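You operate a simulated robot arm through the tools that you are given. There is no shell and no other tool. Be economical: measure what you need, move in short steps, check, and stop when the job is done.

Carry out the task below with a simulated two-armed robot. There is one attempt and no reset: what you move stays moved.

JOB
Get the purple flask ready for Dalia: shut it, name sticker on top, into the red towel tray.
Fine: hold the flask while you press its button; window on SHUT; then slide the tray to the sink end of the high table. Set down upright: flask.

It is judged by the outcome, as a careful person would: the job done as asked, and still so three seconds after it is handed in. It fails if anything else is knocked over, pushed out of place, dropped, spilled or broken. Flat cloth is picked up by pressing the open fingertips on it (5 to 10 N) and closing them slowly along it; thin cloth reads only 2 to 8 mm in the jaws.

ROBOT AND FRAMES
Two 7-joint arms with two-finger parallel grippers on one trunk, on a base that drives. Base frame: it is fixed to the floor where the robot stands at the start and does not move with it; the origin is under the middle of the robot, x ahead of it, y to its left, z up. Readings come in mm, rad, newtons and seconds.
The left shoulder is at the start at [70, 163, 1370], the right one opposite. With the tool pointing down near the work surface each hand reaches from about 360 to 860 mm from the robot's upright axis, wherever it stands, measured 20 degrees to its own side. Places, roughly: flask button [700, -100, 1100]; sink end of the high table [800, -700, 900]; towel tray [700, -300, 900]. Payload 3.43 kg a hand.
The tool frame of a hand sits at the grasp point between the pads (the TCP): z along the fingers, y along the line on which they close. The tips reach 34 mm beyond it. Largest opening 128 mm; finger width 24, thickness 12; the body of the gripper, 48 by 130 mm, starts 96 mm behind the TCP.
Orientation is told as [roll, pitch, yaw] about the base's x, y, z axes, in that order, counted from this pose: with the fingers straight down and closing along the base's y, the tool's x points along the base's -x, its y along +y and its z along -z.

CONTROLS
- The arms move only by the tool servo_tool. It takes "left_targets", "right_targets" or both (then of equal length, played together; a hand with none holds still); each is a list of rows, each an object (a shift or turn left out is 0, a gripper value left out holds the last) with "travel": the shift along the tool's x, y, z in mm, a list of three; "rotation": the turn, a rotation vector about the tool's x, y, z in rad, a list of three; "claw": the gripper command, from -1 (shut) to 1 (fully open), values between in proportion. In form: [{"travel": [dx, dy, dz], "rotation": [wx, wy, wz], "claw": claw}, ...]. A call has 1 to 12 rows; each row shifts and turns the commanded pose from where the row before left it, along the tool's axes as they then stand. Rows are played at 5 a second. More than 50 mm and 0.15 rad between two rows, or a gripper value outside its range, and nothing of the call is played. Where a pose cannot be reached the arm comes as near as it can. A force on the tool above 40 N (or 10 N above the force at the start of the call, whichever is more), or a blocked arm, ends the call early, and 0.2 s more pass. The fingers move at their own pace (about 153 mm/s each) and stop on an object; they squeeze with about 29 N. The grip force told is the motor's: it shows also when the fingers shut on nothing. Time passes only in rows, and 0.2 s behind the last, so rows that do not move let the fingers close. The reply holds the time, the measured pose of the TCP, the force on the tool along the base axes, the opening and the grip force, in the units named above and with some noise, with the torque about the TCP (base axes, N m) and any sound that the robot's microphone picked up.
- Cameras (640 x 400 px; columns grow to the right, rows downward): "scene" is now at [138.8, -26, 1605.3]; the picture's right is [-0.26, -0.97, 0.00], its down [-0.48, 0.13, -0.87] and it looks along [0.84, -0.22, -0.50] (base axes); focal length 288 px, centre (320, 200). "left" rides on the left gripper at [76, 11, -160] in its tool frame; the picture's right is [-0.15, 0.99, 0.00], its down [-0.88, -0.13, -0.46] and it looks along [-0.45, -0.07, 0.89] (tool axes); focal length 234 px, centre (320, 200). "right" rides on the right gripper at [76, -11, -160] in its tool frame; the picture's right is [0.15, 0.99, 0.00], its down [-0.88, 0.13, -0.46] and it looks along [-0.45, 0.07, 0.89] (tool axes); focal length 234 px, centre (320, 200). There is no depth. A picture from a camera that has moved, and an enlarged one, comes with that camera's place and axes in the base frame and with its lens.
- grab_frame(camera): a new picture of that camera. No time passes.
- move_column(by): slides the trunk up (or, below 0, down) by that many mm; the arms and the scene camera ride with it, the base frame stays. It gives what a move gives, with no picture.
- steer(legs): drives the robot by 1 to 6 legs, each [ahead, left, turn to the left] in mm, mm and rad, along the robot's own axes; the way and the turn of a leg run together, so that a leg with both is an arc; at most 1500 mm and 3.142 rad a leg. The arms and the cameras ride along, it lands a little off, and it stops where it bumps. It gives what a move gives.
- pan_tilt(pan, tilt): turns the head with the scene camera to pan (to the left, within 1.501 rad either way) and tilt (down, from -0.506 to 1.204), counted from straight ahead of the robot. It gives what a move gives.
- close_up(camera, box): a new picture of the part [left, top, right, bottom] of that camera's present view, enlarged. No time passes.
- close_job(): hands the job in; it is judged then, once.

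Go step by step. Nothing tells you exact positions but the pictures and the camera data: compare them with the known pose of the tool, close in by small moves and look again before you grip or let go. The budget is 120 turns and 108 pictures, counting those below and the enlarged ones. Unless the task says otherwise, let go and move clear before handing in, and close with one line.

The tools are called after ">>>" by a JSON object that holds its "op" and its "data". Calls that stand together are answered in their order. servo_tool: Moves the arms, as the interface text tells. Its arguments: {"type":"object","properties":{"left_targets":{"type":"array","items":{"type":"object","properties":{"travel":{"type":"array","items":{"type":"number"}},"rotation":{"type":"array","items":{"type":"number"}},"claw":{"type":"number"}}}},"right_targets":{"type":"array","items":{"type":"object","properties":{"travel":{"type":"array","items":{"type":"number"}},"rotation":{"type":"array","items":{"type":"number"}},"claw":{"type":"number"}}}}},"required":[]} The other tools are called the same way: move_column (by) slides the trunk up or down; steer (legs) drives the base; pan_tilt (pan, tilt) turns the head that bears the scene camera; grab_frame (camera) takes a picture; close_up (camera, box) takes an enlarged picture of a part of a camera's view; close_job () hands the job in.

At the start:

```text
time_s: 0.0
left_tcp_pos: [518.0, 63.0, 1422.1]
left_ee_rot: [0.001, -0.001, 0.002]
left_contact_force: [0.3, -0.4, 0.9]
left_moment: [0.01, -0.01, 0.02]
left_finger_gap: 128.1
left_grasp_force: 0.0
right_tcp_pos: [419.4, -309.4, 1420.1]
right_ee_rot: [-0.001, 0.0, -0.001]
right_contact_force: [0.1, -0.5, -0.1]
right_moment: [0.02, -0.02, 0.0]
right_finger_gap: 127.9
right_grasp_force: 0.0
trunk travel left (down, up): [-850.0, 90.0]
robot x, y, heading: [0.1, -1.7, 0.003]
head pan, tilt: [-0.26, 0.522]
```

scene: 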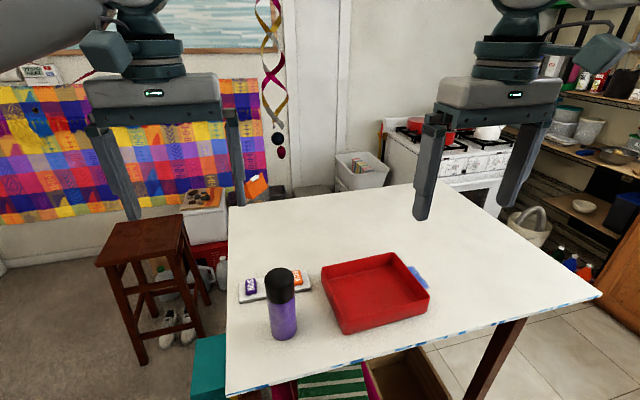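
right: 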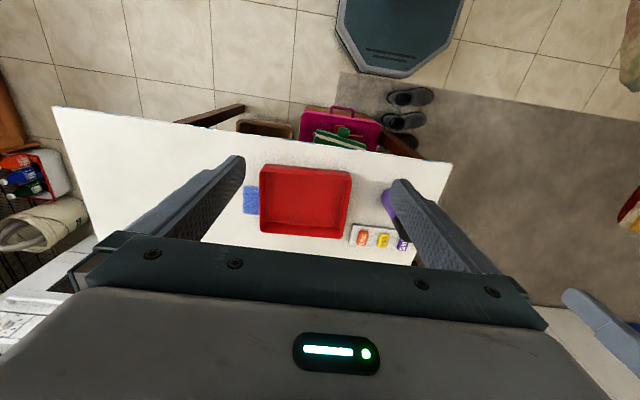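
left: 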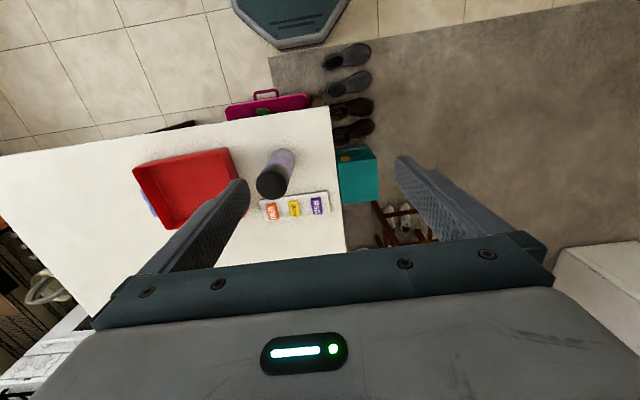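

I see the flask at the table's near-left, a sticker card with three name stickers behind it, and the red tray to the right with a blue thing beside it. I will enlarge these first.

>>> {"op": "close_up", "data": {"camera": "scene", "box": [220, 240, 340, 350]}}

>>> {"op": "close_up", "data": {"camera": "scene", "box": [310, 230, 450, 350]}}

>>> {"op": "close_up", "data": {"camera": "left", "box": [220, 130, 360, 240]}}

```text
3.64 times, centred on (280, 295) of scene
camera zoom: at [138.8, -26.0, 1605.3], right [-0.26, -0.97, 0.0], down [-0.48, 0.13, -0.87], along [0.84, -0.22, -0.5], focal length 1046 px, centre (466, -146)
```

zoom: 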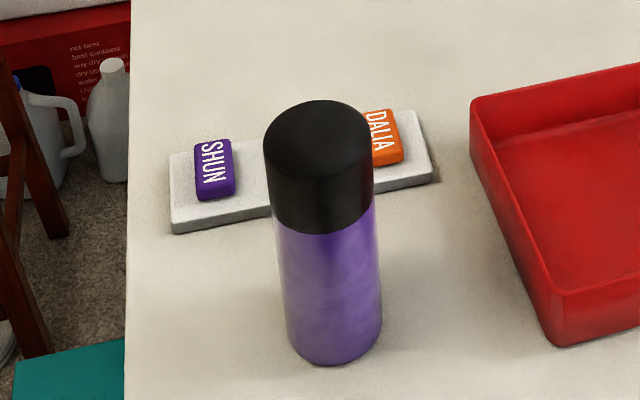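

```text
3.33 times, centred on (380, 290) of scene
camera zoom: at [138.8, -26.0, 1605.3], right [-0.26, -0.97, 0.0], down [-0.48, 0.13, -0.87], along [0.84, -0.22, -0.5], focal length 959 px, centre (120, -100)
```

zoom: 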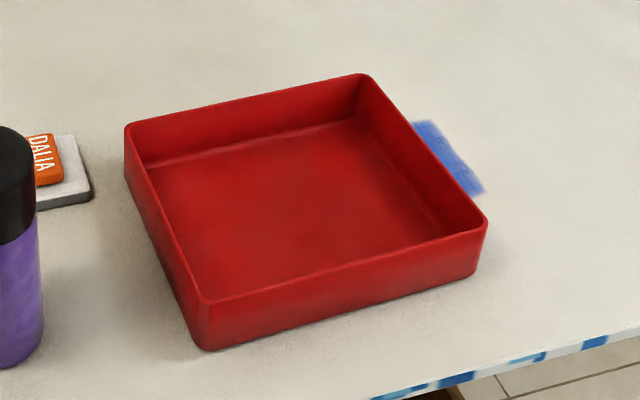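

```text
3.64 times, centred on (290, 185) of left
camera zoom: at [441.8, 74.1, 1580.5], right [0.15, 0.99, 0.0], down [0.88, -0.13, 0.46], along [0.45, -0.07, -0.89], focal length 852 px, centre (429, 254)
```

zoom: 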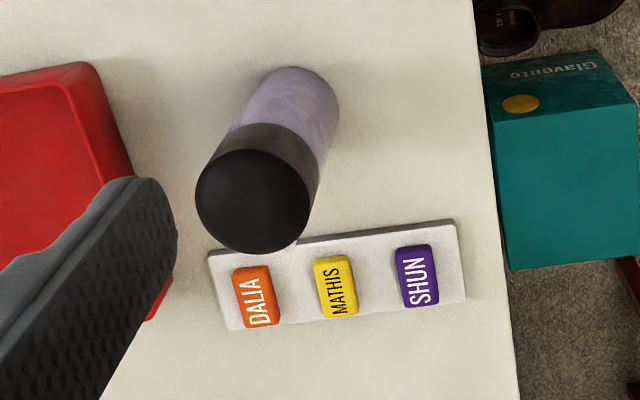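

Rough fixes: flask at about (645,-50), table top x 500–1300, y 82 to -978, tray around (690,-340). The button must be on the far side; let me look at the sink end and the blue patch first.

>>> {"op": "pan_tilt", "data": {"pan": -0.9, "tilt": 0.55}}

>>> {"op": "grab_frame", "data": {"camera": "scene"}}

>>> {"op": "close_up", "data": {"camera": "right", "box": [230, 150, 430, 270]}}

```text
time_s: 1.0
left_tcp_pos: [518.6, 64.6, 1421.3]
left_ee_rot: [0.0, 0.0, 0.002]
left_contact_force: [-0.1, -0.2, -0.2]
left_moment: [0.04, 0.01, 0.0]
left_finger_gap: 128.1
left_grasp_force: 0.2
right_tcp_pos: [420.4, -309.3, 1421.6]
right_ee_rot: [0.001, 0.0, -0.001]
right_contact_force: [0.2, 0.2, 0.6]
right_moment: [0.02, -0.03, 0.0]
right_finger_gap: 127.8
right_grasp_force: 0.0
trunk travel left (down, up): [-850.0, 90.0]
robot x, y, heading: [-0.2, 3.9, -0.006]
head pan, tilt: [-0.901, 0.55]
```

```text
101 pictures are left
camera scene: at [107.2, -73.0, 1602.8], right [-0.78, -0.62, 0.0], down [-0.33, 0.41, -0.85], along [0.53, -0.67, -0.52], focal length 288 px, centre (320, 200)
```

scene: 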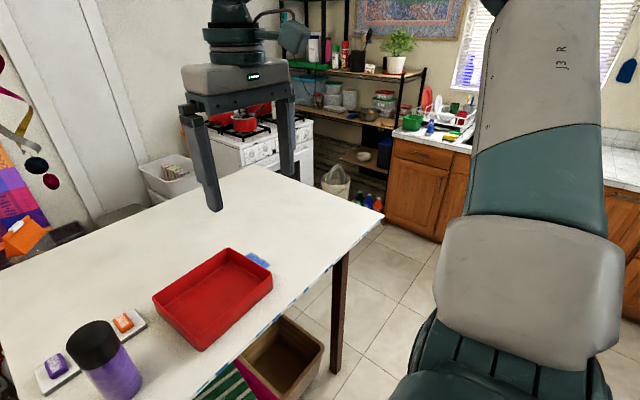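

```text
3.20 times, centred on (330, 210) of right
camera zoom: at [344.6, -318.5, 1579.7], right [-0.15, 0.99, 0.0], down [0.88, 0.13, 0.46], along [0.45, 0.07, -0.89], focal length 749 px, centre (288, 168)
```

zoom: 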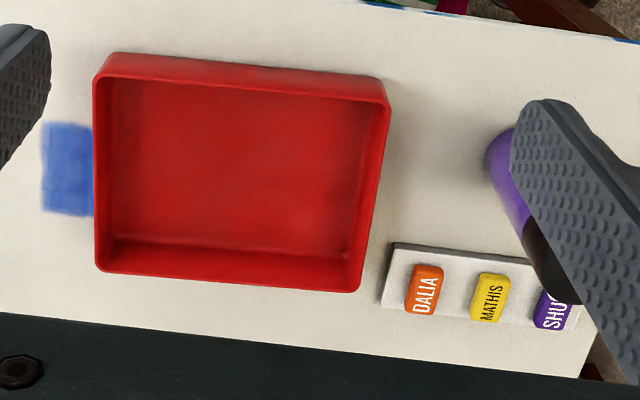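

The table end at y ≈ -980 faces the sink counter and is clear. Now I swing the left hand's camera around behind the flask to find its button and window.

>>> {"op": "servo_tool", "data": {"left_targets": [{"travel": [-29, -6, 31]}, {"travel": [-29, -6, 31]}, {"travel": [-29, -6, 31]}, {"travel": [-29, -6, 31]}, {"travel": [-29, -6, 31]}, {"travel": [-29, -6, 31]}, {"travel": [-29, -6, 31]}, {"rotation": [0, 0, 0.145]}, {"rotation": [0, 0, 0.145]}, {"rotation": [0, 0, 0.145]}, {"rotation": [0, 0, 0.145]}, {"rotation": [0, 0, 0.145]}]}}

>>> {"op": "servo_tool", "data": {"left_targets": [{"rotation": [0, 0, 0.145]}, {"rotation": [0, 0, 0.145]}, {"rotation": [0, 0, 0.145]}, {"rotation": [0, 0, 0.145]}, {"rotation": [0, 0, 0.145]}, {"rotation": [0, 0, 0.145]}, {"rotation": [0, 0, 0.145]}, {"rotation": [0, 0, 0.145]}, {"rotation": [0, 0, 0.145]}, {"rotation": [0, 0, 0.145]}, {"rotation": [0, 0, 0.145]}, {"rotation": [0, 0, 0.145]}]}}

>>> {"op": "grab_frame", "data": {"camera": "left"}}

```text
time_s: 3.6
left_tcp_pos: [722.4, 21.9, 1205.3]
left_ee_rot: [0.001, -0.003, -0.727]
left_contact_force: [-0.1, 0.6, 1.0]
left_moment: [0.0, 0.04, 0.0]
left_finger_gap: 127.8
left_grasp_force: 0.0
right_tcp_pos: [420.0, -308.1, 1418.9]
right_ee_rot: [0.001, 0.001, -0.003]
right_contact_force: [-0.4, -0.9, 0.2]
right_moment: [0.01, -0.01, -0.02]
right_finger_gap: 127.9
right_grasp_force: 0.0
trunk travel left (down, up): [-850.0, 90.0]
robot x, y, heading: [-0.9, -0.8, -0.002]
head pan, tilt: [-0.901, 0.55]
```

```text
time_s: 6.2
left_tcp_pos: [720.1, 21.0, 1205.0]
left_ee_rot: [-0.001, 0.001, -0.773]
left_contact_force: [-0.6, -1.0, -0.2]
left_moment: [-0.02, 0.01, -0.02]
left_finger_gap: 128.2
left_grasp_force: 0.0
left hand out of reach, approached as far as the arm can: row 1, 2, 3, 4, 5, 6, 7, 8, 9, 10, 11, 12
right_tcp_pos: [421.0, -308.8, 1420.3]
right_ee_rot: [-0.002, 0.0, -0.001]
right_contact_force: [-0.4, -0.6, 0.0]
right_moment: [-0.02, 0.0, -0.01]
right_finger_gap: 127.9
right_grasp_force: 0.0
trunk travel left (down, up): [-850.0, 90.0]
robot x, y, heading: [-1.9, 1.0, -0.005]
head pan, tilt: [-0.901, 0.55]
```

```text
99 pictures are left
camera left: at [674.8, 81.6, 1364.2], right [0.8, 0.61, 0.0], down [0.54, -0.71, 0.46], along [0.28, -0.36, -0.89], focal length 234 px, centre (320, 200)
```

left: 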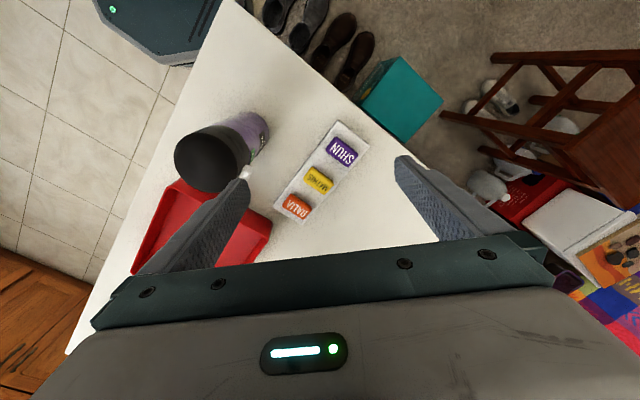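

The yaw stopped at -0.77, but something white shows on the flask's far side. I enlarge it.

>>> {"op": "close_up", "data": {"camera": "left", "box": [165, 100, 285, 200]}}

```text
4.00 times, centred on (225, 150) of left
camera zoom: at [674.8, 81.6, 1364.2], right [0.8, 0.61, 0.0], down [0.54, -0.71, 0.46], along [0.28, -0.36, -0.89], focal length 937 px, centre (700, 400)
```

zoom: 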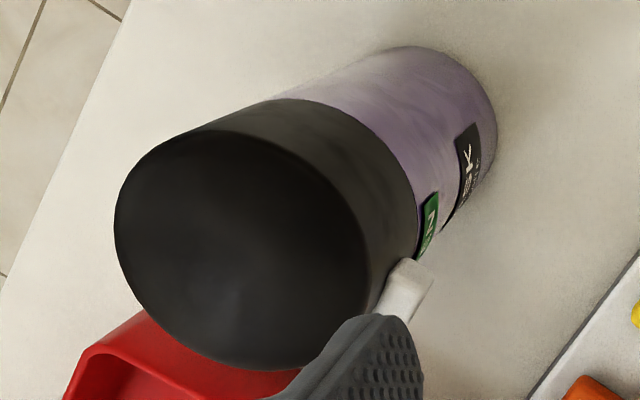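

The button is a white piece on the far side (+x), just under the cap, with a green "..EN" window below it. The flask axis is about (623,-62), top z ≈ 1104. I'll test how the left hand responds after its limit, and bring the right hand over the flask.

>>> {"op": "servo_tool", "data": {"left_targets": [{"travel": [0, 0, -40], "rotation": [0, 0, -0.145]}, {"travel": [0, 0, -40], "rotation": [0, 0, -0.145]}]}}

```text
time_s: 6.8
left_tcp_pos: [719.3, 24.5, 1285.7]
left_ee_rot: [0.0, -0.003, -0.481]
left_contact_force: [-0.3, -0.6, 1.0]
left_moment: [-0.01, -0.06, -0.01]
left_finger_gap: 127.7
left_grasp_force: 0.0
right_tcp_pos: [419.1, -309.1, 1420.3]
right_ee_rot: [0.001, -0.001, -0.001]
right_contact_force: [-0.5, -0.4, 0.2]
right_moment: [0.04, 0.01, -0.02]
right_finger_gap: 128.1
right_grasp_force: 0.1
trunk travel left (down, up): [-850.0, 90.0]
robot x, y, heading: [-1.7, -1.3, 0.002]
head pan, tilt: [-0.901, 0.55]
```

The commanded pose saturates at limits, good. I move the left hand further beyond the flask with its fingers shut, for an unobstructed look at the button.

>>> {"op": "servo_tool", "data": {"left_targets": [{"rotation": [0, 0, 0.14], "claw": -1}, {"rotation": [0, 0, 0.14]}, {"travel": [-28, 9, 30]}, {"travel": [-28, 9, 30]}, {"travel": [-28, 9, 30]}, {"travel": [0, 0, 20]}]}}

>>> {"op": "grab_frame", "data": {"camera": "left"}}

```text
time_s: 8.2
left_tcp_pos: [721.8, 24.3, 1265.2]
left_ee_rot: [-0.001, 0.001, -0.763]
left_contact_force: [0.2, 1.0, -0.3]
left_moment: [-0.02, 0.03, -0.01]
left_finger_gap: 0.0
left_grasp_force: 28.9
left hand out of reach, approached as far as the arm can: row 3, 4, 5
right_tcp_pos: [421.5, -308.3, 1418.8]
right_ee_rot: [0.001, -0.001, -0.001]
right_contact_force: [0.5, -0.1, 0.3]
right_moment: [-0.03, -0.01, 0.01]
right_finger_gap: 127.7
right_grasp_force: 0.0
trunk travel left (down, up): [-850.0, 90.0]
robot x, y, heading: [-1.8, 0.2, 0.003]
head pan, tilt: [-0.901, 0.55]
```

```text
97 pictures are left
camera left: at [674.2, 84.4, 1423.6], right [0.79, 0.61, 0.0], down [0.55, -0.7, 0.46], along [0.28, -0.36, -0.89], focal length 234 px, centre (320, 200)
```

left: 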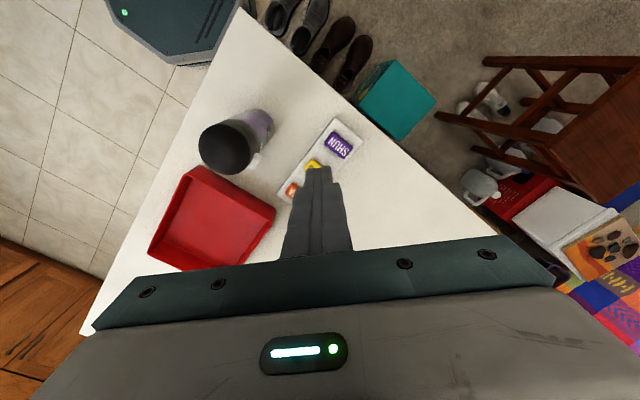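

>>> {"op": "close_up", "data": {"camera": "left", "box": [185, 95, 295, 185]}}

```text
4.44 times, centred on (240, 140) of left
camera zoom: at [674.2, 84.4, 1423.6], right [0.79, 0.61, 0.0], down [0.55, -0.7, 0.46], along [0.28, -0.36, -0.89], focal length 1041 px, centre (676, 467)
```

zoom: 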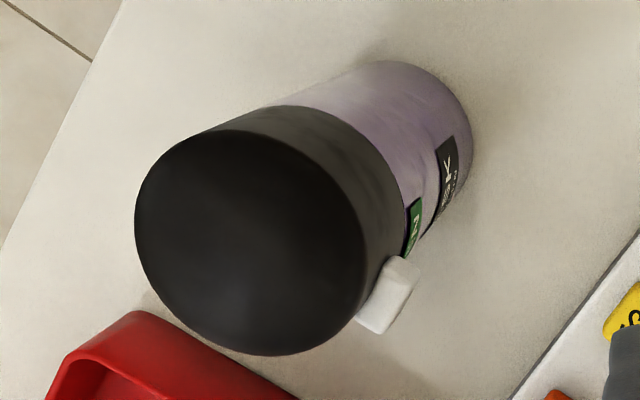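

The button sticks out radially at about (665,-68), z ≈ 1060, facing +x; the window reads "…N" (OPEN). Plan: right hand grips the flask below the cap, turns it so the button faces +y, left hand presses. First the left retreats and the right comes above the flask.

>>> {"op": "servo_tool", "data": {"left_targets": [{"rotation": [0, 0, -0.15]}, {"rotation": [0, 0, -0.15]}, {"rotation": [0, 0, -0.15]}, {"rotation": [0, 0, -0.15]}, {"rotation": [0, 0, -0.15]}, {"travel": [20, 45, 0]}, {"travel": [20, 45, 0]}, {"travel": [20, 45, 0]}, {"travel": [20, 45, 0]}, {"travel": [20, 45, 0]}, {}, {}], "right_targets": [{}, {}, {}, {"travel": [-22.4, 27.3, 24.4]}, {"travel": [-22.4, 27.3, 24.4]}, {"travel": [-22.4, 27.3, 24.4]}, {"travel": [-22.4, 27.3, 24.4]}, {"travel": [-22.4, 27.3, 24.4]}, {"travel": [-22.4, 27.3, 24.4]}, {"travel": [-22.4, 27.3, 24.4]}, {"travel": [-22.4, 27.3, 24.4]}, {"travel": [-22.4, 27.3, 24.4]}]}}

>>> {"op": "servo_tool", "data": {"right_targets": [{"rotation": [0, 0, 0.15]}, {"rotation": [0, 0, 0.15]}, {"rotation": [0, 0, 0.15]}, {"rotation": [0, 0, 0.15]}]}}

>>> {"op": "grab_frame", "data": {"camera": "right"}}

>>> {"op": "pan_tilt", "data": {"pan": -0.1, "tilt": 0.7}}

>>> {"op": "grab_frame", "data": {"camera": "scene"}}

```text
time_s: 10.8
left_tcp_pos: [626.2, 250.6, 1265.9]
left_ee_rot: [0.0, 0.003, -0.012]
left_contact_force: [0.6, 0.5, 0.3]
left_moment: [0.03, 0.04, 0.0]
left_finger_gap: 0.1
left_grasp_force: 28.7
right_tcp_pos: [575.7, -153.8, 1222.5]
right_ee_rot: [0.002, -0.001, 0.0]
right_contact_force: [-0.1, -0.6, 0.6]
right_moment: [-0.01, 0.0, 0.03]
right_finger_gap: 128.2
right_grasp_force: 0.0
right hand out of reach, approached as far as the arm can: row 10, 11, 12
trunk travel left (down, up): [-850.0, 90.0]
robot x, y, heading: [1.2, 1.0, 0.001]
head pan, tilt: [-0.901, 0.55]
```

```text
time_s: 11.8
left_tcp_pos: [625.5, 251.0, 1267.0]
left_ee_rot: [0.002, 0.0, -0.014]
left_contact_force: [0.1, 0.2, 0.0]
left_moment: [0.0, -0.01, -0.02]
left_finger_gap: 0.0
left_grasp_force: 28.7
right_tcp_pos: [573.2, -152.4, 1222.0]
right_ee_rot: [0.001, 0.001, -0.603]
right_contact_force: [0.2, -0.3, -0.5]
right_moment: [0.0, -0.03, 0.02]
right_finger_gap: 127.9
right_grasp_force: 0.0
trunk travel left (down, up): [-850.0, 90.0]
robot x, y, heading: [1.0, 2.4, 0.001]
head pan, tilt: [-0.901, 0.55]
```

```text
95 pictures are left
camera right: at [504.7, -118.0, 1381.9], right [0.44, 0.9, 0.0], down [0.8, -0.39, 0.46], along [0.41, -0.2, -0.89], focal length 234 px, centre (320, 200)
```

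right: 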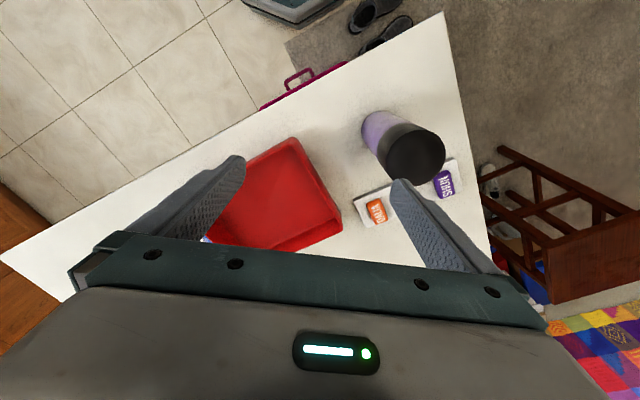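

```text
time_s: 13.0
left_tcp_pos: [624.9, 250.8, 1267.5]
left_ee_rot: [0.0, 0.001, -0.013]
left_contact_force: [0.0, -0.1, 0.2]
left_moment: [-0.02, 0.0, -0.06]
left_finger_gap: 0.0
left_grasp_force: 29.1
right_tcp_pos: [574.0, -154.0, 1222.7]
right_ee_rot: [0.001, -0.001, -0.601]
right_contact_force: [0.7, -0.9, 0.7]
right_moment: [-0.01, 0.0, -0.02]
right_finger_gap: 128.2
right_grasp_force: 0.1
trunk travel left (down, up): [-850.0, 90.0]
robot x, y, heading: [0.2, -0.9, 0.001]
head pan, tilt: [-0.099, 0.7]
```

```text
94 pictures are left
camera scene: at [135.9, -11.1, 1589.7], right [-0.1, -0.99, 0.0], down [-0.64, 0.06, -0.76], along [0.76, -0.08, -0.64], focal length 288 px, centre (320, 200)
```

scene: 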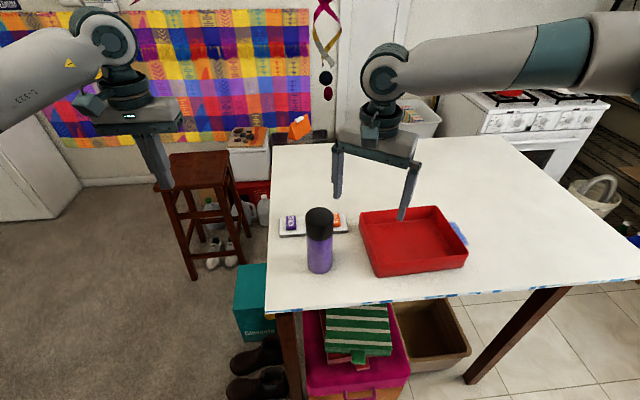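

The right hand hits an inward limit at y ≈ -154 at this height. I raise the trunk fully and try again at the same height.

>>> {"op": "move_column", "data": {"by": 90}}

>>> {"op": "servo_tool", "data": {"right_targets": [{"travel": [0, 0, 40]}, {"travel": [0, 0, 40]}, {"travel": [0, 0, 20]}, {"travel": [4, 34, 0]}, {"travel": [4, 34, 0]}, {"travel": [4, 34, 0]}]}}

```text
time_s: 14.2
left_tcp_pos: [626.0, 249.7, 1356.3]
left_ee_rot: [0.001, 0.0, -0.013]
left_contact_force: [-0.4, 1.2, 0.1]
left_moment: [0.02, -0.03, -0.04]
left_finger_gap: 0.0
left_grasp_force: 29.0
right_tcp_pos: [573.9, -152.1, 1312.2]
right_ee_rot: [0.001, 0.0, -0.601]
right_contact_force: [1.0, 0.1, 0.6]
right_moment: [-0.03, 0.02, -0.01]
right_finger_gap: 128.0
right_grasp_force: 0.0
trunk travel left (down, up): [-940.0, 0.0]
robot x, y, heading: [0.4, 0.4, -0.002]
head pan, tilt: [-0.099, 0.7]
```

```text
time_s: 15.6
left_tcp_pos: [624.6, 250.3, 1357.3]
left_ee_rot: [0.001, 0.0, -0.012]
left_contact_force: [0.2, 0.3, 0.1]
left_moment: [-0.02, -0.05, -0.01]
left_finger_gap: 0.1
left_grasp_force: 29.0
right_tcp_pos: [566.7, -167.6, 1244.3]
right_ee_rot: [0.002, 0.0, -0.602]
right_contact_force: [0.8, -0.6, -0.4]
right_moment: [-0.01, 0.03, 0.01]
right_finger_gap: 128.1
right_grasp_force: 0.1
right hand out of reach, approached as far as the arm can: row 1, 2, 3, 4, 5, 6
trunk travel left (down, up): [-940.0, 0.0]
robot x, y, heading: [0.5, -0.8, -0.002]
head pan, tilt: [-0.099, 0.7]
```

The limit eases when the tool is high relative to the shoulders, so I'll back the hands off, raise them, and lower the trunk instead.

>>> {"op": "servo_tool", "data": {"right_targets": [{"travel": [2, -26, -40]}, {"travel": [2, -26, -40]}, {"travel": [2, -26, -40]}, {"travel": [2, -26, -40]}, {"travel": [0, 0, -40]}, {"travel": [0, 0, -20]}], "left_targets": [{"travel": [0, 0, -30]}, {"travel": [0, 0, -30]}, {"travel": [0, 0, -30]}, {"travel": [0, 0, -30]}, {"travel": [0, 0, -30]}, {"travel": [0, 0, 0]}]}}

>>> {"op": "move_column", "data": {"by": -250}}

>>> {"op": "servo_tool", "data": {"right_targets": [{"travel": [-4, 26, 0]}, {"travel": [-4, 26, 0]}, {"travel": [-4, 26, 0]}, {"travel": [-4, 26, 0]}, {"travel": [4, 34, 0]}, {"travel": [4, 34, 0]}, {"travel": [4, 34, 0]}]}}

```text
time_s: 17.0
left_tcp_pos: [626.1, 251.7, 1507.1]
left_ee_rot: [-0.002, 0.0, -0.012]
left_contact_force: [-0.2, 0.0, -0.2]
left_moment: [-0.04, 0.03, -0.03]
left_finger_gap: 0.0
left_grasp_force: 29.0
right_tcp_pos: [501.9, -248.1, 1464.9]
right_ee_rot: [0.0, 0.0, -0.6]
right_contact_force: [0.7, -0.3, -0.1]
right_moment: [-0.01, 0.01, -0.02]
right_finger_gap: 127.6
right_grasp_force: 0.1
trunk travel left (down, up): [-940.0, 0.0]
robot x, y, heading: [0.7, -1.5, -0.003]
head pan, tilt: [-0.099, 0.7]
```

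```text
time_s: 19.6
left_tcp_pos: [624.5, 249.7, 1257.2]
left_ee_rot: [-0.001, 0.001, -0.012]
left_contact_force: [-0.6, 0.4, 0.8]
left_moment: [0.01, 0.02, -0.01]
left_finger_gap: 0.0
left_grasp_force: 28.9
right_tcp_pos: [501.0, -250.0, 1214.0]
right_ee_rot: [0.002, 0.001, -0.601]
right_contact_force: [1.3, 0.2, 0.3]
right_moment: [-0.01, 0.01, 0.02]
right_finger_gap: 127.8
right_grasp_force: 0.1
trunk travel left (down, up): [-690.0, 250.0]
robot x, y, heading: [-1.5, -0.2, -0.002]
head pan, tilt: [-0.099, 0.7]
```

```text
time_s: 21.2
left_tcp_pos: [626.5, 249.4, 1258.1]
left_ee_rot: [-0.001, 0.002, -0.011]
left_contact_force: [0.7, -0.2, 0.8]
left_moment: [-0.03, -0.01, 0.02]
left_finger_gap: 0.1
left_grasp_force: 29.3
right_tcp_pos: [580.8, -166.2, 1214.3]
right_ee_rot: [-0.001, -0.001, -0.6]
right_contact_force: [0.4, 0.2, -0.1]
right_moment: [0.01, -0.01, -0.06]
right_finger_gap: 127.9
right_grasp_force: 0.0
right hand out of reach, approached as far as the arm can: row 5, 6, 7
trunk travel left (down, up): [-690.0, 250.0]
robot x, y, heading: [-0.5, 2.8, 0.001]
head pan, tilt: [-0.099, 0.7]
```

The right hand stays limited to about 16° on its own side, while the left reaches the midline. So left will hold and right will press (with fingers angled toward +y). I back the right hand off and strafe the robot right 110 mm.

>>> {"op": "servo_tool", "data": {"right_targets": [{"travel": [0, -40, 0]}, {"travel": [0, -40, 0]}, {"travel": [10, -40, 0]}, {"travel": [20, -40, 0]}, {"rotation": [0, 0, -0.15]}, {"rotation": [0, 0, -0.15]}, {"rotation": [0, 0, -0.15]}, {"rotation": [0, 0, -0.15]}]}}

>>> {"op": "steer", "data": {"legs": [[0, -110, 0]]}}

>>> {"op": "servo_tool", "data": {"left_targets": [{"travel": [0, -40, 10], "claw": 1}, {"travel": [0, -40, 10]}, {"travel": [0, -40, 10]}, {"travel": [0, -40, 10]}, {"travel": [0, -40, 10]}, {"rotation": [0, 0, -0.15]}, {"rotation": [0, 0, -0.15]}, {"rotation": [0, 0, -0.15]}, {"rotation": [0, 0, -0.15]}]}}

>>> {"op": "grab_frame", "data": {"camera": "left"}}

>>> {"op": "grab_frame", "data": {"camera": "scene"}}

```text
time_s: 23.0
left_tcp_pos: [626.1, 249.9, 1256.8]
left_ee_rot: [-0.003, 0.0, -0.012]
left_contact_force: [-0.3, -0.2, 0.1]
left_moment: [-0.03, 0.02, -0.01]
left_finger_gap: 0.0
left_grasp_force: 29.0
right_tcp_pos: [464.7, -281.1, 1212.6]
right_ee_rot: [0.0, 0.002, 0.0]
right_contact_force: [-0.1, 0.0, 0.2]
right_moment: [0.03, 0.04, -0.04]
right_finger_gap: 127.8
right_grasp_force: 0.0
trunk travel left (down, up): [-690.0, 250.0]
robot x, y, heading: [-2.7, -0.9, -0.002]
head pan, tilt: [-0.099, 0.7]
```

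```text
time_s: 24.2
left_tcp_pos: [625.5, 141.3, 1257.8]
left_ee_rot: [-0.001, 0.0, -0.011]
left_contact_force: [-0.7, -0.5, -0.8]
left_moment: [-0.05, 0.0, 0.01]
left_finger_gap: 0.3
left_grasp_force: 29.3
right_tcp_pos: [465.8, -389.8, 1213.3]
right_ee_rot: [0.002, -0.002, 0.0]
right_contact_force: [0.1, -0.3, 0.0]
right_moment: [0.0, 0.0, 0.03]
right_finger_gap: 128.2
right_grasp_force: 0.0
trunk travel left (down, up): [-690.0, 250.0]
robot x, y, heading: [-1.3, -110.9, -0.003]
head pan, tilt: [-0.099, 0.7]
```

```text
time_s: 26.2
left_tcp_pos: [623.1, -59.5, 1207.5]
left_ee_rot: [-0.002, 0.001, 0.591]
left_contact_force: [0.2, 0.0, -0.7]
left_moment: [0.03, 0.01, -0.04]
left_finger_gap: 128.0
left_grasp_force: 0.1
right_tcp_pos: [465.5, -389.9, 1212.8]
right_ee_rot: [0.001, -0.001, 0.002]
right_contact_force: [-0.6, 0.3, -0.5]
right_moment: [0.01, -0.01, 0.01]
right_finger_gap: 127.7
right_grasp_force: 0.1
trunk travel left (down, up): [-690.0, 250.0]
robot x, y, heading: [-1.4, -112.6, 0.002]
head pan, tilt: [-0.099, 0.7]
```

```text
93 pictures are left
camera left: at [553.2, -93.1, 1366.8], right [-0.43, 0.9, 0.0], down [0.8, 0.38, 0.46], along [0.41, 0.19, -0.89], focal length 234 px, centre (320, 200)
```

left: 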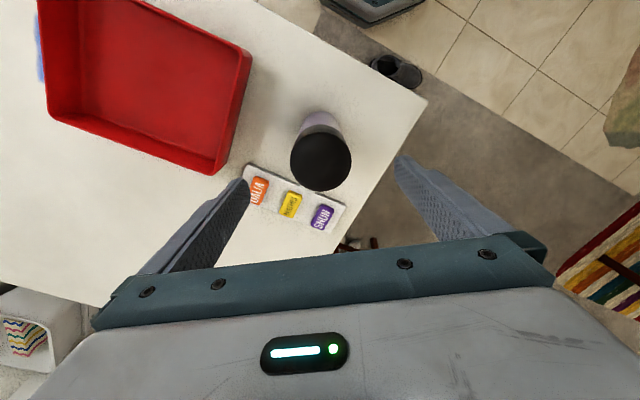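

```text
92 pictures are left
camera scene: at [135.9, -120.4, 1429.7], right [-0.1, -1.0, 0.0], down [-0.64, 0.06, -0.76], along [0.76, -0.08, -0.64], focal length 288 px, centre (320, 200)
```

scene: 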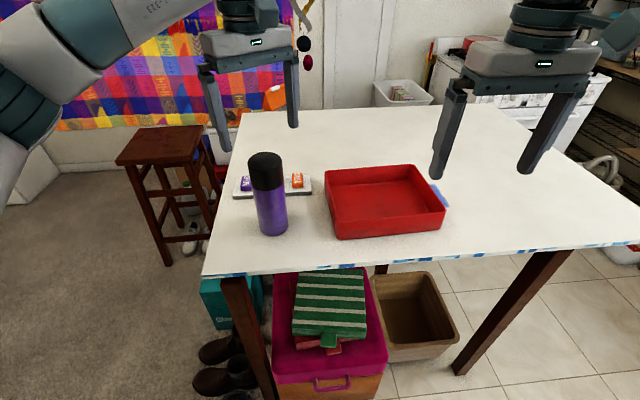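

The flask sits right under the left hand. I check the cap height before descending, since the palm must stay clear of the cap.

>>> {"op": "close_up", "data": {"camera": "scene", "box": [215, 135, 335, 245]}}

>>> {"op": "close_up", "data": {"camera": "left", "box": [240, 90, 370, 200]}}

```text
3.64 times, centred on (275, 190) of scene
camera zoom: at [135.9, -120.4, 1429.7], right [-0.1, -1.0, 0.0], down [-0.64, 0.06, -0.76], along [0.76, -0.08, -0.64], focal length 1046 px, centre (484, 236)
```

zoom: 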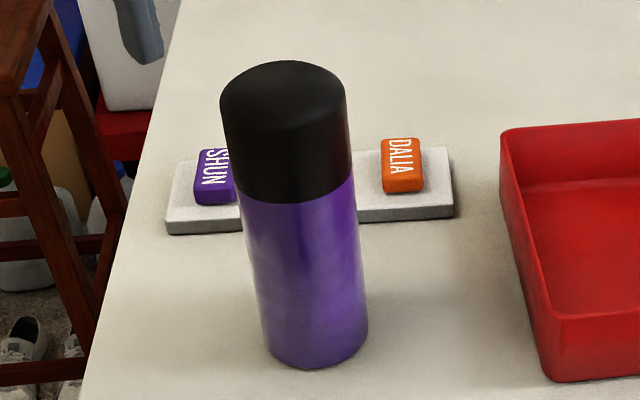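

```text
3.64 times, centred on (305, 145) of left
camera zoom: at [553.2, -93.1, 1366.8], right [-0.43, 0.9, 0.0], down [0.8, 0.38, 0.46], along [0.41, 0.19, -0.89], focal length 852 px, centre (374, 400)
```

zoom: 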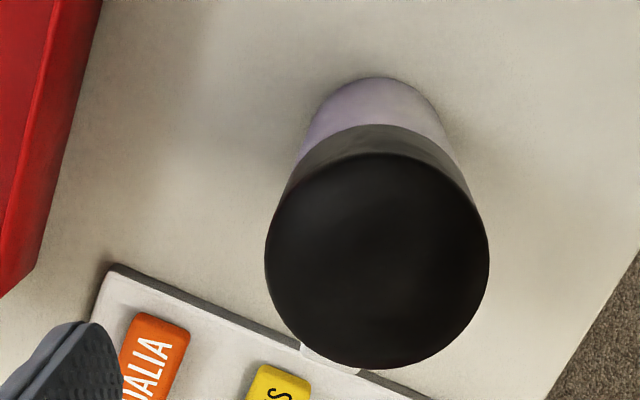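

Refined: flask axis (621,-61), top z ≈ 1130, cap bottom ≈ 1085, button at about (669,-55,1090) facing +x. I turn the left hand to yaw 0.9 and descend to z 1046, gripping the purple body under the cap.

>>> {"op": "servo_tool", "data": {"left_targets": [{"rotation": [0, 0, -0.15]}, {"rotation": [0, 0, -0.15]}, {"travel": [0, 0, 40]}, {"travel": [0, 0, 40]}, {"travel": [0, 0, 40]}, {"travel": [0, 0, 40]}]}}

>>> {"op": "grab_frame", "data": {"camera": "left"}}

>>> {"op": "close_up", "data": {"camera": "scene", "box": [195, 90, 355, 250]}}

```text
time_s: 27.6
left_tcp_pos: [623.6, -59.2, 1046.2]
left_ee_rot: [0.0, -0.001, 0.887]
left_contact_force: [-1.0, -0.2, -0.3]
left_moment: [0.0, -0.02, 0.01]
left_finger_gap: 128.0
left_grasp_force: 0.1
right_tcp_pos: [465.6, -390.3, 1213.6]
right_ee_rot: [0.0, 0.001, 0.0]
right_contact_force: [0.0, 0.4, 0.3]
right_moment: [0.03, 0.0, -0.02]
right_finger_gap: 127.9
right_grasp_force: 0.1
trunk travel left (down, up): [-690.0, 250.0]
robot x, y, heading: [-0.2, -108.9, 0.001]
head pan, tilt: [-0.099, 0.7]
```

```text
89 pictures are left
camera left: at [567.5, -112.3, 1205.2], right [-0.68, 0.74, 0.0], down [0.66, 0.6, 0.45], along [0.34, 0.31, -0.89], focal length 234 px, centre (320, 200)
```

left: 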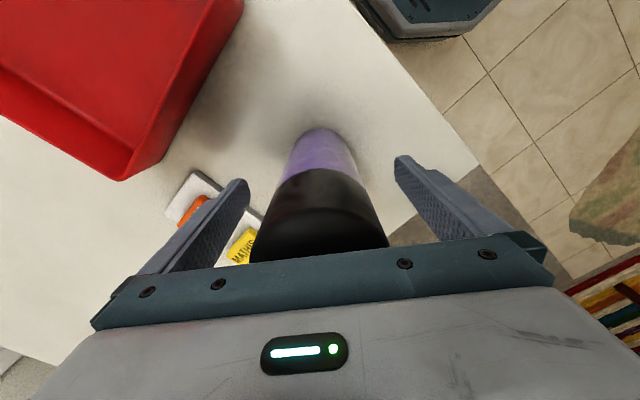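

```text
2.50 times, centred on (275, 170) of scene
camera zoom: at [137.2, -120.6, 1429.6], right [-0.1, -1.0, 0.0], down [-0.64, 0.06, -0.76], along [0.76, -0.08, -0.65], focal length 719 px, centre (432, 275)
```

zoom: 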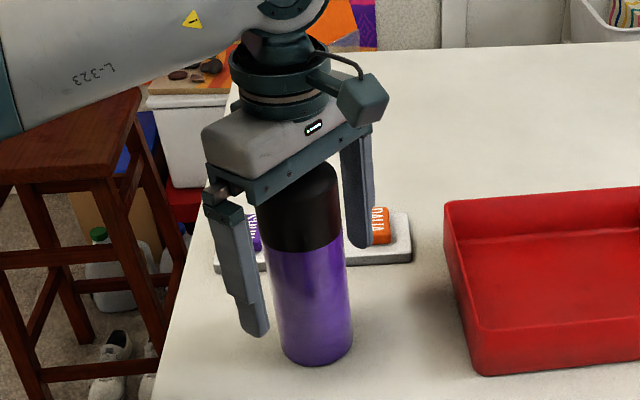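

The fingers straddle the flask cleanly. I close gradually, lift 12 mm, and turn the flask.

>>> {"op": "servo_tool", "data": {"left_targets": [{"claw": 0.5}, {"claw": 0.2}, {"claw": 0.0}, {"claw": -0.3}, {"claw": -1}, {}, {}]}}

>>> {"op": "servo_tool", "data": {"left_targets": [{"travel": [0, 0, -12]}, {"rotation": [0, 0, 0.15]}, {"rotation": [0, 0, 0.15]}, {"rotation": [0, 0, 0.15]}, {"rotation": [0, 0, 0.15]}, {"rotation": [0, 0, 0.15]}, {"rotation": [0, 0, 0.15]}, {"rotation": [0, 0, 0.15]}, {"rotation": [0, 0, 0.15]}, {"rotation": [0, 0, 0.15]}, {"rotation": [0, 0, 0.15]}, {"rotation": [0, 0, 0.15]}]}}

>>> {"op": "grab_frame", "data": {"camera": "scene"}}

```text
time_s: 29.2
left_tcp_pos: [622.2, -60.0, 1046.2]
left_ee_rot: [0.0, 0.0, 0.888]
left_contact_force: [-0.1, -1.0, -1.0]
left_moment: [-0.07, -0.03, 0.03]
left_finger_gap: 67.3
left_grasp_force: 29.1
right_tcp_pos: [464.7, -391.2, 1213.1]
right_ee_rot: [0.0, 0.0, 0.0]
right_contact_force: [-1.0, 0.1, 0.1]
right_moment: [0.0, 0.04, -0.01]
right_finger_gap: 128.0
right_grasp_force: 0.1
trunk travel left (down, up): [-690.0, 250.0]
robot x, y, heading: [-5.2, -114.3, 0.0]
head pan, tilt: [-0.099, 0.7]
```

```text
time_s: 31.8
left_tcp_pos: [623.5, -57.3, 1059.2]
left_ee_rot: [-0.001, 0.0, -0.762]
left_contact_force: [0.6, 0.0, -3.4]
left_moment: [0.04, 0.0, 0.0]
left_finger_gap: 67.3
left_grasp_force: 29.1
right_tcp_pos: [465.6, -390.7, 1213.8]
right_ee_rot: [0.0, 0.001, 0.0]
right_contact_force: [-0.2, -0.3, 0.1]
right_moment: [-0.04, 0.01, 0.02]
right_finger_gap: 128.0
right_grasp_force: 0.0
trunk travel left (down, up): [-690.0, 250.0]
robot x, y, heading: [-0.7, -107.7, 0.009]
head pan, tilt: [-0.099, 0.7]
```

```text
87 pictures are left
camera scene: at [136.3, -120.9, 1429.6], right [-0.1, -1.0, 0.0], down [-0.64, 0.06, -0.76], along [0.76, -0.08, -0.64], focal length 288 px, centre (320, 200)
```

scene: 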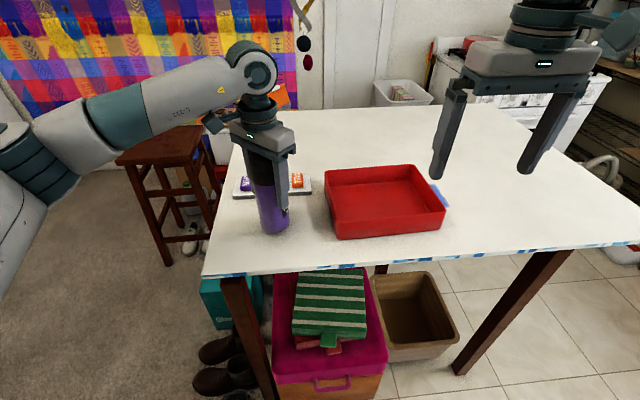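

The full turn worked and the flask weighs about 0.35 kg. I try a bit more turn toward the robot so I can read the window.

>>> {"op": "servo_tool", "data": {"left_targets": [{"rotation": [0, 0, 0.15]}, {"rotation": [0, 0, 0.15]}, {"rotation": [0, 0, 0.15]}]}}

>>> {"op": "close_up", "data": {"camera": "scene", "box": [220, 115, 330, 245]}}

>>> {"op": "grab_frame", "data": {"camera": "right"}}

```text
time_s: 32.6
left_tcp_pos: [622.3, -59.7, 1060.0]
left_ee_rot: [0.0, -0.001, -1.111]
left_contact_force: [-0.6, -0.9, -3.2]
left_moment: [0.02, 0.01, 0.03]
left_finger_gap: 67.3
left_grasp_force: 29.1
left hand out of reach, approached as far as the arm can: row 3
right_tcp_pos: [465.0, -392.8, 1214.0]
right_ee_rot: [0.0, -0.001, 0.0]
right_contact_force: [-0.1, -0.3, -0.5]
right_moment: [0.01, -0.03, 0.03]
right_finger_gap: 127.9
right_grasp_force: 0.0
trunk travel left (down, up): [-690.0, 250.0]
robot x, y, heading: [-2.1, -109.5, 0.004]
head pan, tilt: [-0.099, 0.7]
```

```text
3.08 times, centred on (275, 180) of scene
camera zoom: at [136.3, -120.9, 1429.6], right [-0.1, -1.0, 0.0], down [-0.64, 0.06, -0.76], along [0.76, -0.08, -0.64], focal length 885 px, centre (458, 262)
```

zoom: 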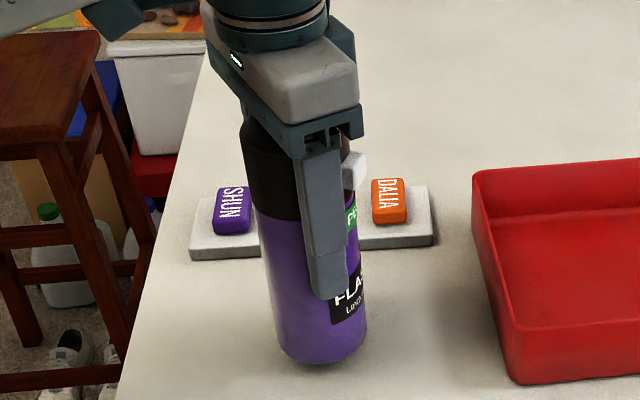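

```text
85 pictures are left
camera right: at [389.4, -400.9, 1372.7], right [-0.15, 0.99, 0.0], down [0.88, 0.13, 0.46], along [0.45, 0.07, -0.89], focal length 234 px, centre (320, 200)
```

right: 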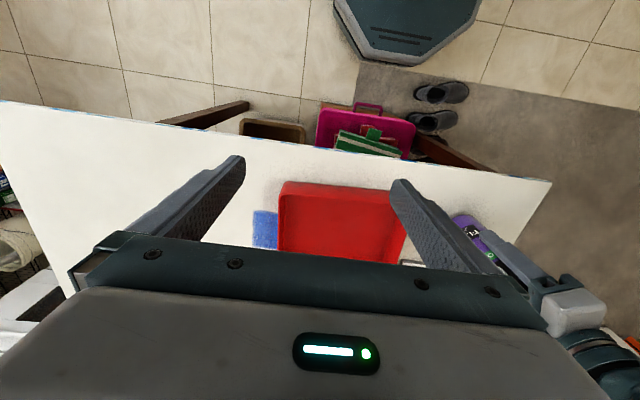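

The button now sits at about (620,-104,1105) facing -y, with green "OPEN" window beneath. I set the flask back down and turn the right hand, fingers shut, to point toward +y.

>>> {"op": "servo_tool", "data": {"left_targets": [{"travel": [0, 0, 6]}, {"travel": [0, 0, 5]}, {}, {}, {}, {}, {}, {}, {}], "right_targets": [{"rotation": [-0.145, 0, 0], "claw": -1}, {"rotation": [-0.145, 0, 0]}, {"rotation": [-0.145, 0, 0]}, {"rotation": [-0.145, 0, 0]}, {"rotation": [-0.145, 0, 0]}, {"rotation": [-0.145, 0, 0]}, {"rotation": [-0.145, 0, 0]}, {"rotation": [-0.145, 0, 0]}, {"rotation": [-0.145, 0, 0]}]}}

>>> {"op": "grab_frame", "data": {"camera": "scene"}}

```text
time_s: 34.6
left_tcp_pos: [619.9, -59.4, 1050.5]
left_ee_rot: [0.001, -0.002, -1.108]
left_contact_force: [-1.6, 0.8, -2.0]
left_moment: [0.0, -0.09, 0.03]
left_finger_gap: 67.4
left_grasp_force: 28.8
right_tcp_pos: [456.3, -389.4, 1225.7]
right_ee_rot: [1.288, -0.033, -0.01]
right_contact_force: [0.3, 0.8, -7.8]
right_moment: [0.81, 0.04, 0.1]
right_finger_gap: 0.0
right_grasp_force: 29.3
right hand out of reach, approached as far as the arm can: row 9
trunk travel left (down, up): [-690.0, 250.0]
robot x, y, heading: [-0.7, -109.9, -0.003]
head pan, tilt: [-0.099, 0.7]
```

```text
84 pictures are left
camera scene: at [133.4, -120.4, 1430.0], right [-0.1, -1.0, 0.0], down [-0.64, 0.06, -0.77], along [0.76, -0.08, -0.64], focal length 288 px, centre (320, 200)
```

scene: 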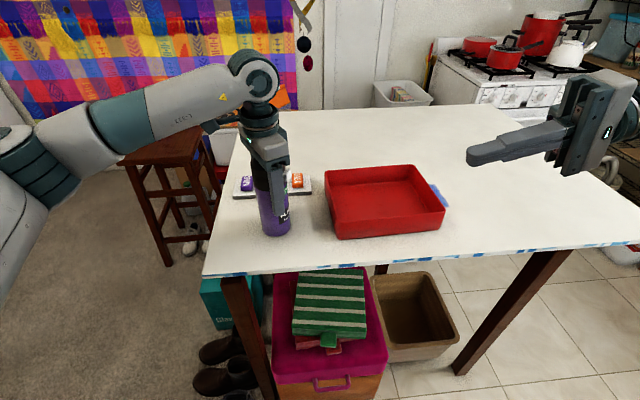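

The right hand points to +y; a small force shows on it though it looks free. I move partway toward the button and recheck.

>>> {"op": "servo_tool", "data": {"right_targets": [{"travel": [-23.4, -8.4, 0]}, {"travel": [-23.4, -8.4, 20]}, {"travel": [-23.4, -8.4, 35]}, {"travel": [-23.4, -8.4, 35]}]}}

>>> {"op": "grab_frame", "data": {"camera": "scene"}}

```text
time_s: 35.6
left_tcp_pos: [623.4, -58.2, 1048.2]
left_ee_rot: [0.0, -0.001, -1.109]
left_contact_force: [-0.5, -0.9, 1.1]
left_moment: [0.06, 0.18, 0.07]
left_finger_gap: 67.8
left_grasp_force: 28.9
right_tcp_pos: [485.1, -310.8, 1188.1]
right_ee_rot: [1.268, -0.006, -0.019]
right_contact_force: [-0.8, 0.6, -0.5]
right_moment: [-0.06, 0.02, -0.01]
right_finger_gap: 0.0
right_grasp_force: 28.9
right hand out of reach, approached as far as the arm can: row 1, 2, 3, 4
trunk travel left (down, up): [-690.0, 250.0]
robot x, y, heading: [-0.6, -111.9, 0.002]
head pan, tilt: [-0.099, 0.7]
```

```text
83 pictures are left
camera scene: at [136.3, -120.0, 1429.7], right [-0.1, -1.0, 0.0], down [-0.64, 0.06, -0.76], along [0.76, -0.08, -0.64], focal length 288 px, centre (320, 200)
```

scene: 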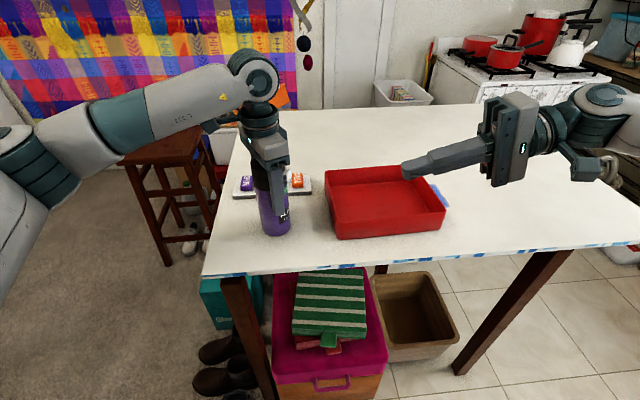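

That contact vanished, but the arm is at its reach limit for this pose. I turn the hand so the fingers point forward-left, which is more natural, then advance.

>>> {"op": "servo_tool", "data": {"right_targets": [{"rotation": [0, -0.143, 0.044]}, {"rotation": [0, -0.143, 0.044]}, {"rotation": [0, -0.143, 0.044]}, {"travel": [-25, 0, 20]}, {"travel": [-25, 0, 20]}]}}

```text
time_s: 36.8
left_tcp_pos: [623.7, -59.4, 1048.3]
left_ee_rot: [0.002, -0.002, -1.109]
left_contact_force: [1.8, 1.9, 3.7]
left_moment: [0.24, -0.03, -0.05]
left_finger_gap: 67.5
left_grasp_force: 29.4
right_tcp_pos: [549.6, -300.1, 1177.6]
right_ee_rot: [1.303, 0.014, -0.449]
right_contact_force: [0.4, 0.5, 0.9]
right_moment: [0.01, 0.03, -0.02]
right_finger_gap: 0.0
right_grasp_force: 28.4
trunk travel left (down, up): [-690.0, 250.0]
robot x, y, heading: [3.4, -112.4, -0.001]
head pan, tilt: [-0.099, 0.7]
```

Good. Now I bring the fingertips to about 25 mm off the button.

>>> {"op": "servo_tool", "data": {"right_targets": [{"travel": [4.2, -5.6, 32.4]}, {"travel": [4.2, -5.6, 32.4]}, {"travel": [4.2, -5.6, 32.4]}, {"travel": [4.2, -5.6, 32.4]}, {"travel": [4.2, -5.6, 32.4]}]}}

>>> {"op": "close_up", "data": {"camera": "scene", "box": [220, 125, 340, 245]}}

>>> {"op": "grab_frame", "data": {"camera": "right"}}

```text
time_s: 38.0
left_tcp_pos: [622.5, -57.7, 1048.4]
left_ee_rot: [0.001, -0.002, -1.109]
left_contact_force: [1.8, -0.1, 1.3]
left_moment: [0.09, -0.08, -0.05]
left_finger_gap: 67.6
left_grasp_force: 29.1
right_tcp_pos: [591.4, -154.5, 1107.9]
right_ee_rot: [1.301, 0.013, -0.449]
right_contact_force: [-0.3, 0.3, -0.2]
right_moment: [0.0, -0.02, -0.05]
right_finger_gap: 0.0
right_grasp_force: 28.7
right hand out of reach, approached as far as the arm can: row 3
trunk travel left (down, up): [-690.0, 250.0]
robot x, y, heading: [3.6, -111.2, 0.002]
head pan, tilt: [-0.099, 0.7]
```

```text
3.33 times, centred on (280, 185) of scene
camera zoom: at [136.3, -119.3, 1429.7], right [-0.1, -1.0, 0.0], down [-0.64, 0.06, -0.76], along [0.76, -0.08, -0.64], focal length 959 px, centre (453, 250)
```

zoom: 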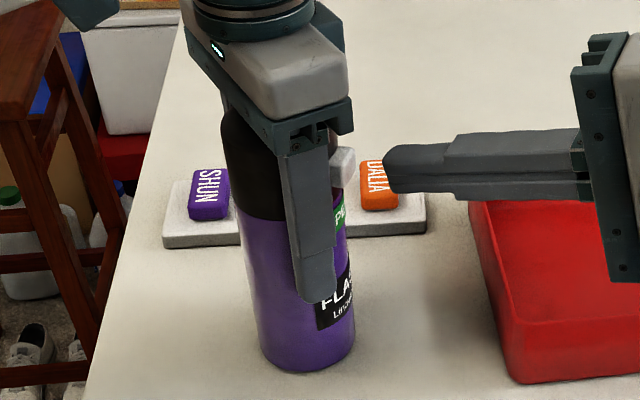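

```text
81 pictures are left
camera right: at [454.9, -262.0, 1140.0], right [-0.01, 0.29, 0.96], down [0.62, -0.75, 0.23], along [0.78, 0.59, -0.18], focal length 234 px, centre (320, 200)
```

right: 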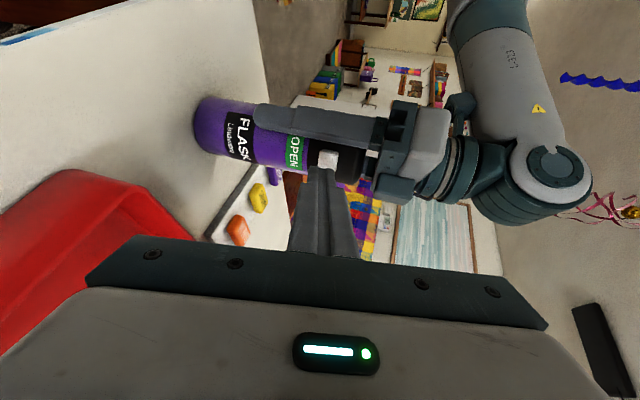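

The right camera shows the OPEN window and the white button just beyond the fingertips. I enlarge to check alignment.

>>> {"op": "close_up", "data": {"camera": "right", "box": [190, 80, 400, 260]}}

```text
2.22 times, centred on (295, 170) of right
camera zoom: at [454.9, -262.0, 1140.0], right [-0.01, 0.29, 0.96], down [0.62, -0.75, 0.23], along [0.78, 0.59, -0.18], focal length 520 px, centre (376, 267)
```

zoom: 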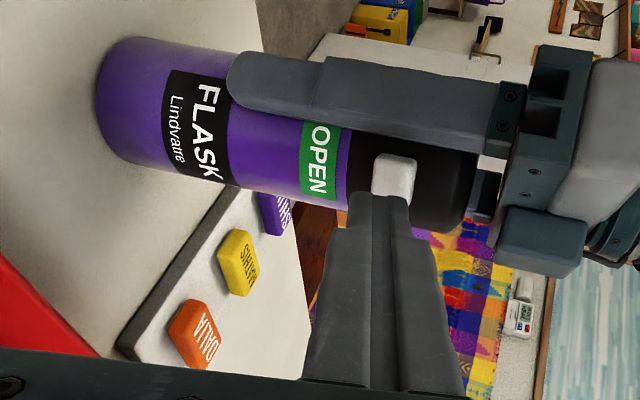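

Alignment is nearly right; the button is about 5 mm further along tool +y. I shift and advance in small steps.

>>> {"op": "servo_tool", "data": {"right_targets": [{"travel": [3, 5, 5]}, {"travel": [0, 0, 6]}, {"travel": [0, 0, 5]}, {"travel": [0, 0, 3]}]}}

>>> {"op": "close_up", "data": {"camera": "right", "box": [190, 80, 400, 260]}}

>>> {"op": "close_up", "data": {"camera": "scene", "box": [230, 145, 310, 215]}}

```text
time_s: 39.0
left_tcp_pos: [622.1, -59.0, 1048.6]
left_ee_rot: [0.0, 0.0, -1.109]
left_contact_force: [0.0, 2.1, -0.3]
left_moment: [-0.05, 0.18, 0.0]
left_finger_gap: 67.5
left_grasp_force: 29.3
right_tcp_pos: [598.4, -136.5, 1108.9]
right_ee_rot: [1.303, 0.014, -0.448]
right_contact_force: [-0.1, -0.1, 0.6]
right_moment: [0.01, 0.0, 0.02]
right_finger_gap: 0.0
right_grasp_force: 29.1
trunk travel left (down, up): [-690.0, 250.0]
robot x, y, heading: [0.3, -110.7, -0.001]
head pan, tilt: [-0.099, 0.7]
```

```text
2.22 times, centred on (295, 170) of right
camera zoom: at [462.4, -243.0, 1140.5], right [-0.01, 0.29, 0.96], down [0.62, -0.75, 0.23], along [0.78, 0.59, -0.18], focal length 520 px, centre (376, 267)
```

zoom: 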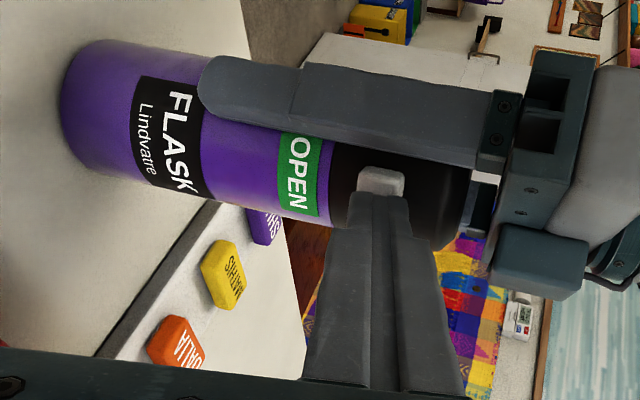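

```text
5.71 times, centred on (270, 180) of scene
camera zoom: at [135.8, -120.8, 1429.7], right [-0.1, -1.0, 0.0], down [-0.64, 0.06, -0.76], along [0.76, -0.08, -0.64], focal length 1644 px, centre (606, 314)
```

zoom: 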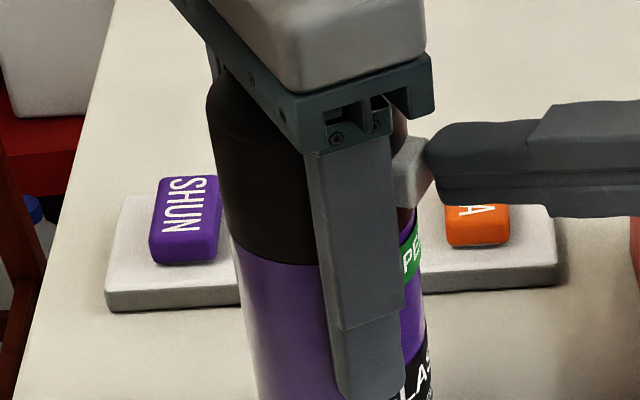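

The tip is nearly touching the button and centred. I press on in 2 mm steps.

>>> {"op": "servo_tool", "data": {"right_targets": [{"travel": [0, 0, 2]}, {"travel": [0, 0, 2]}, {"travel": [0, 0, 2]}]}}

```text
time_s: 39.8
left_tcp_pos: [621.8, -58.6, 1049.0]
left_ee_rot: [0.0, 0.002, -1.106]
left_contact_force: [1.7, 3.4, -0.7]
left_moment: [-0.2, 0.41, 0.02]
left_finger_gap: 67.5
left_grasp_force: 29.0
right_tcp_pos: [600.8, -130.1, 1105.7]
right_ee_rot: [1.305, 0.012, -0.45]
right_contact_force: [-1.6, -3.2, 3.3]
right_moment: [0.09, -0.04, 0.13]
right_finger_gap: 0.0
right_grasp_force: 29.0
trunk travel left (down, up): [-690.0, 250.0]
robot x, y, heading: [-1.9, -109.5, 0.002]
head pan, tilt: [-0.099, 0.7]
heard: click
```

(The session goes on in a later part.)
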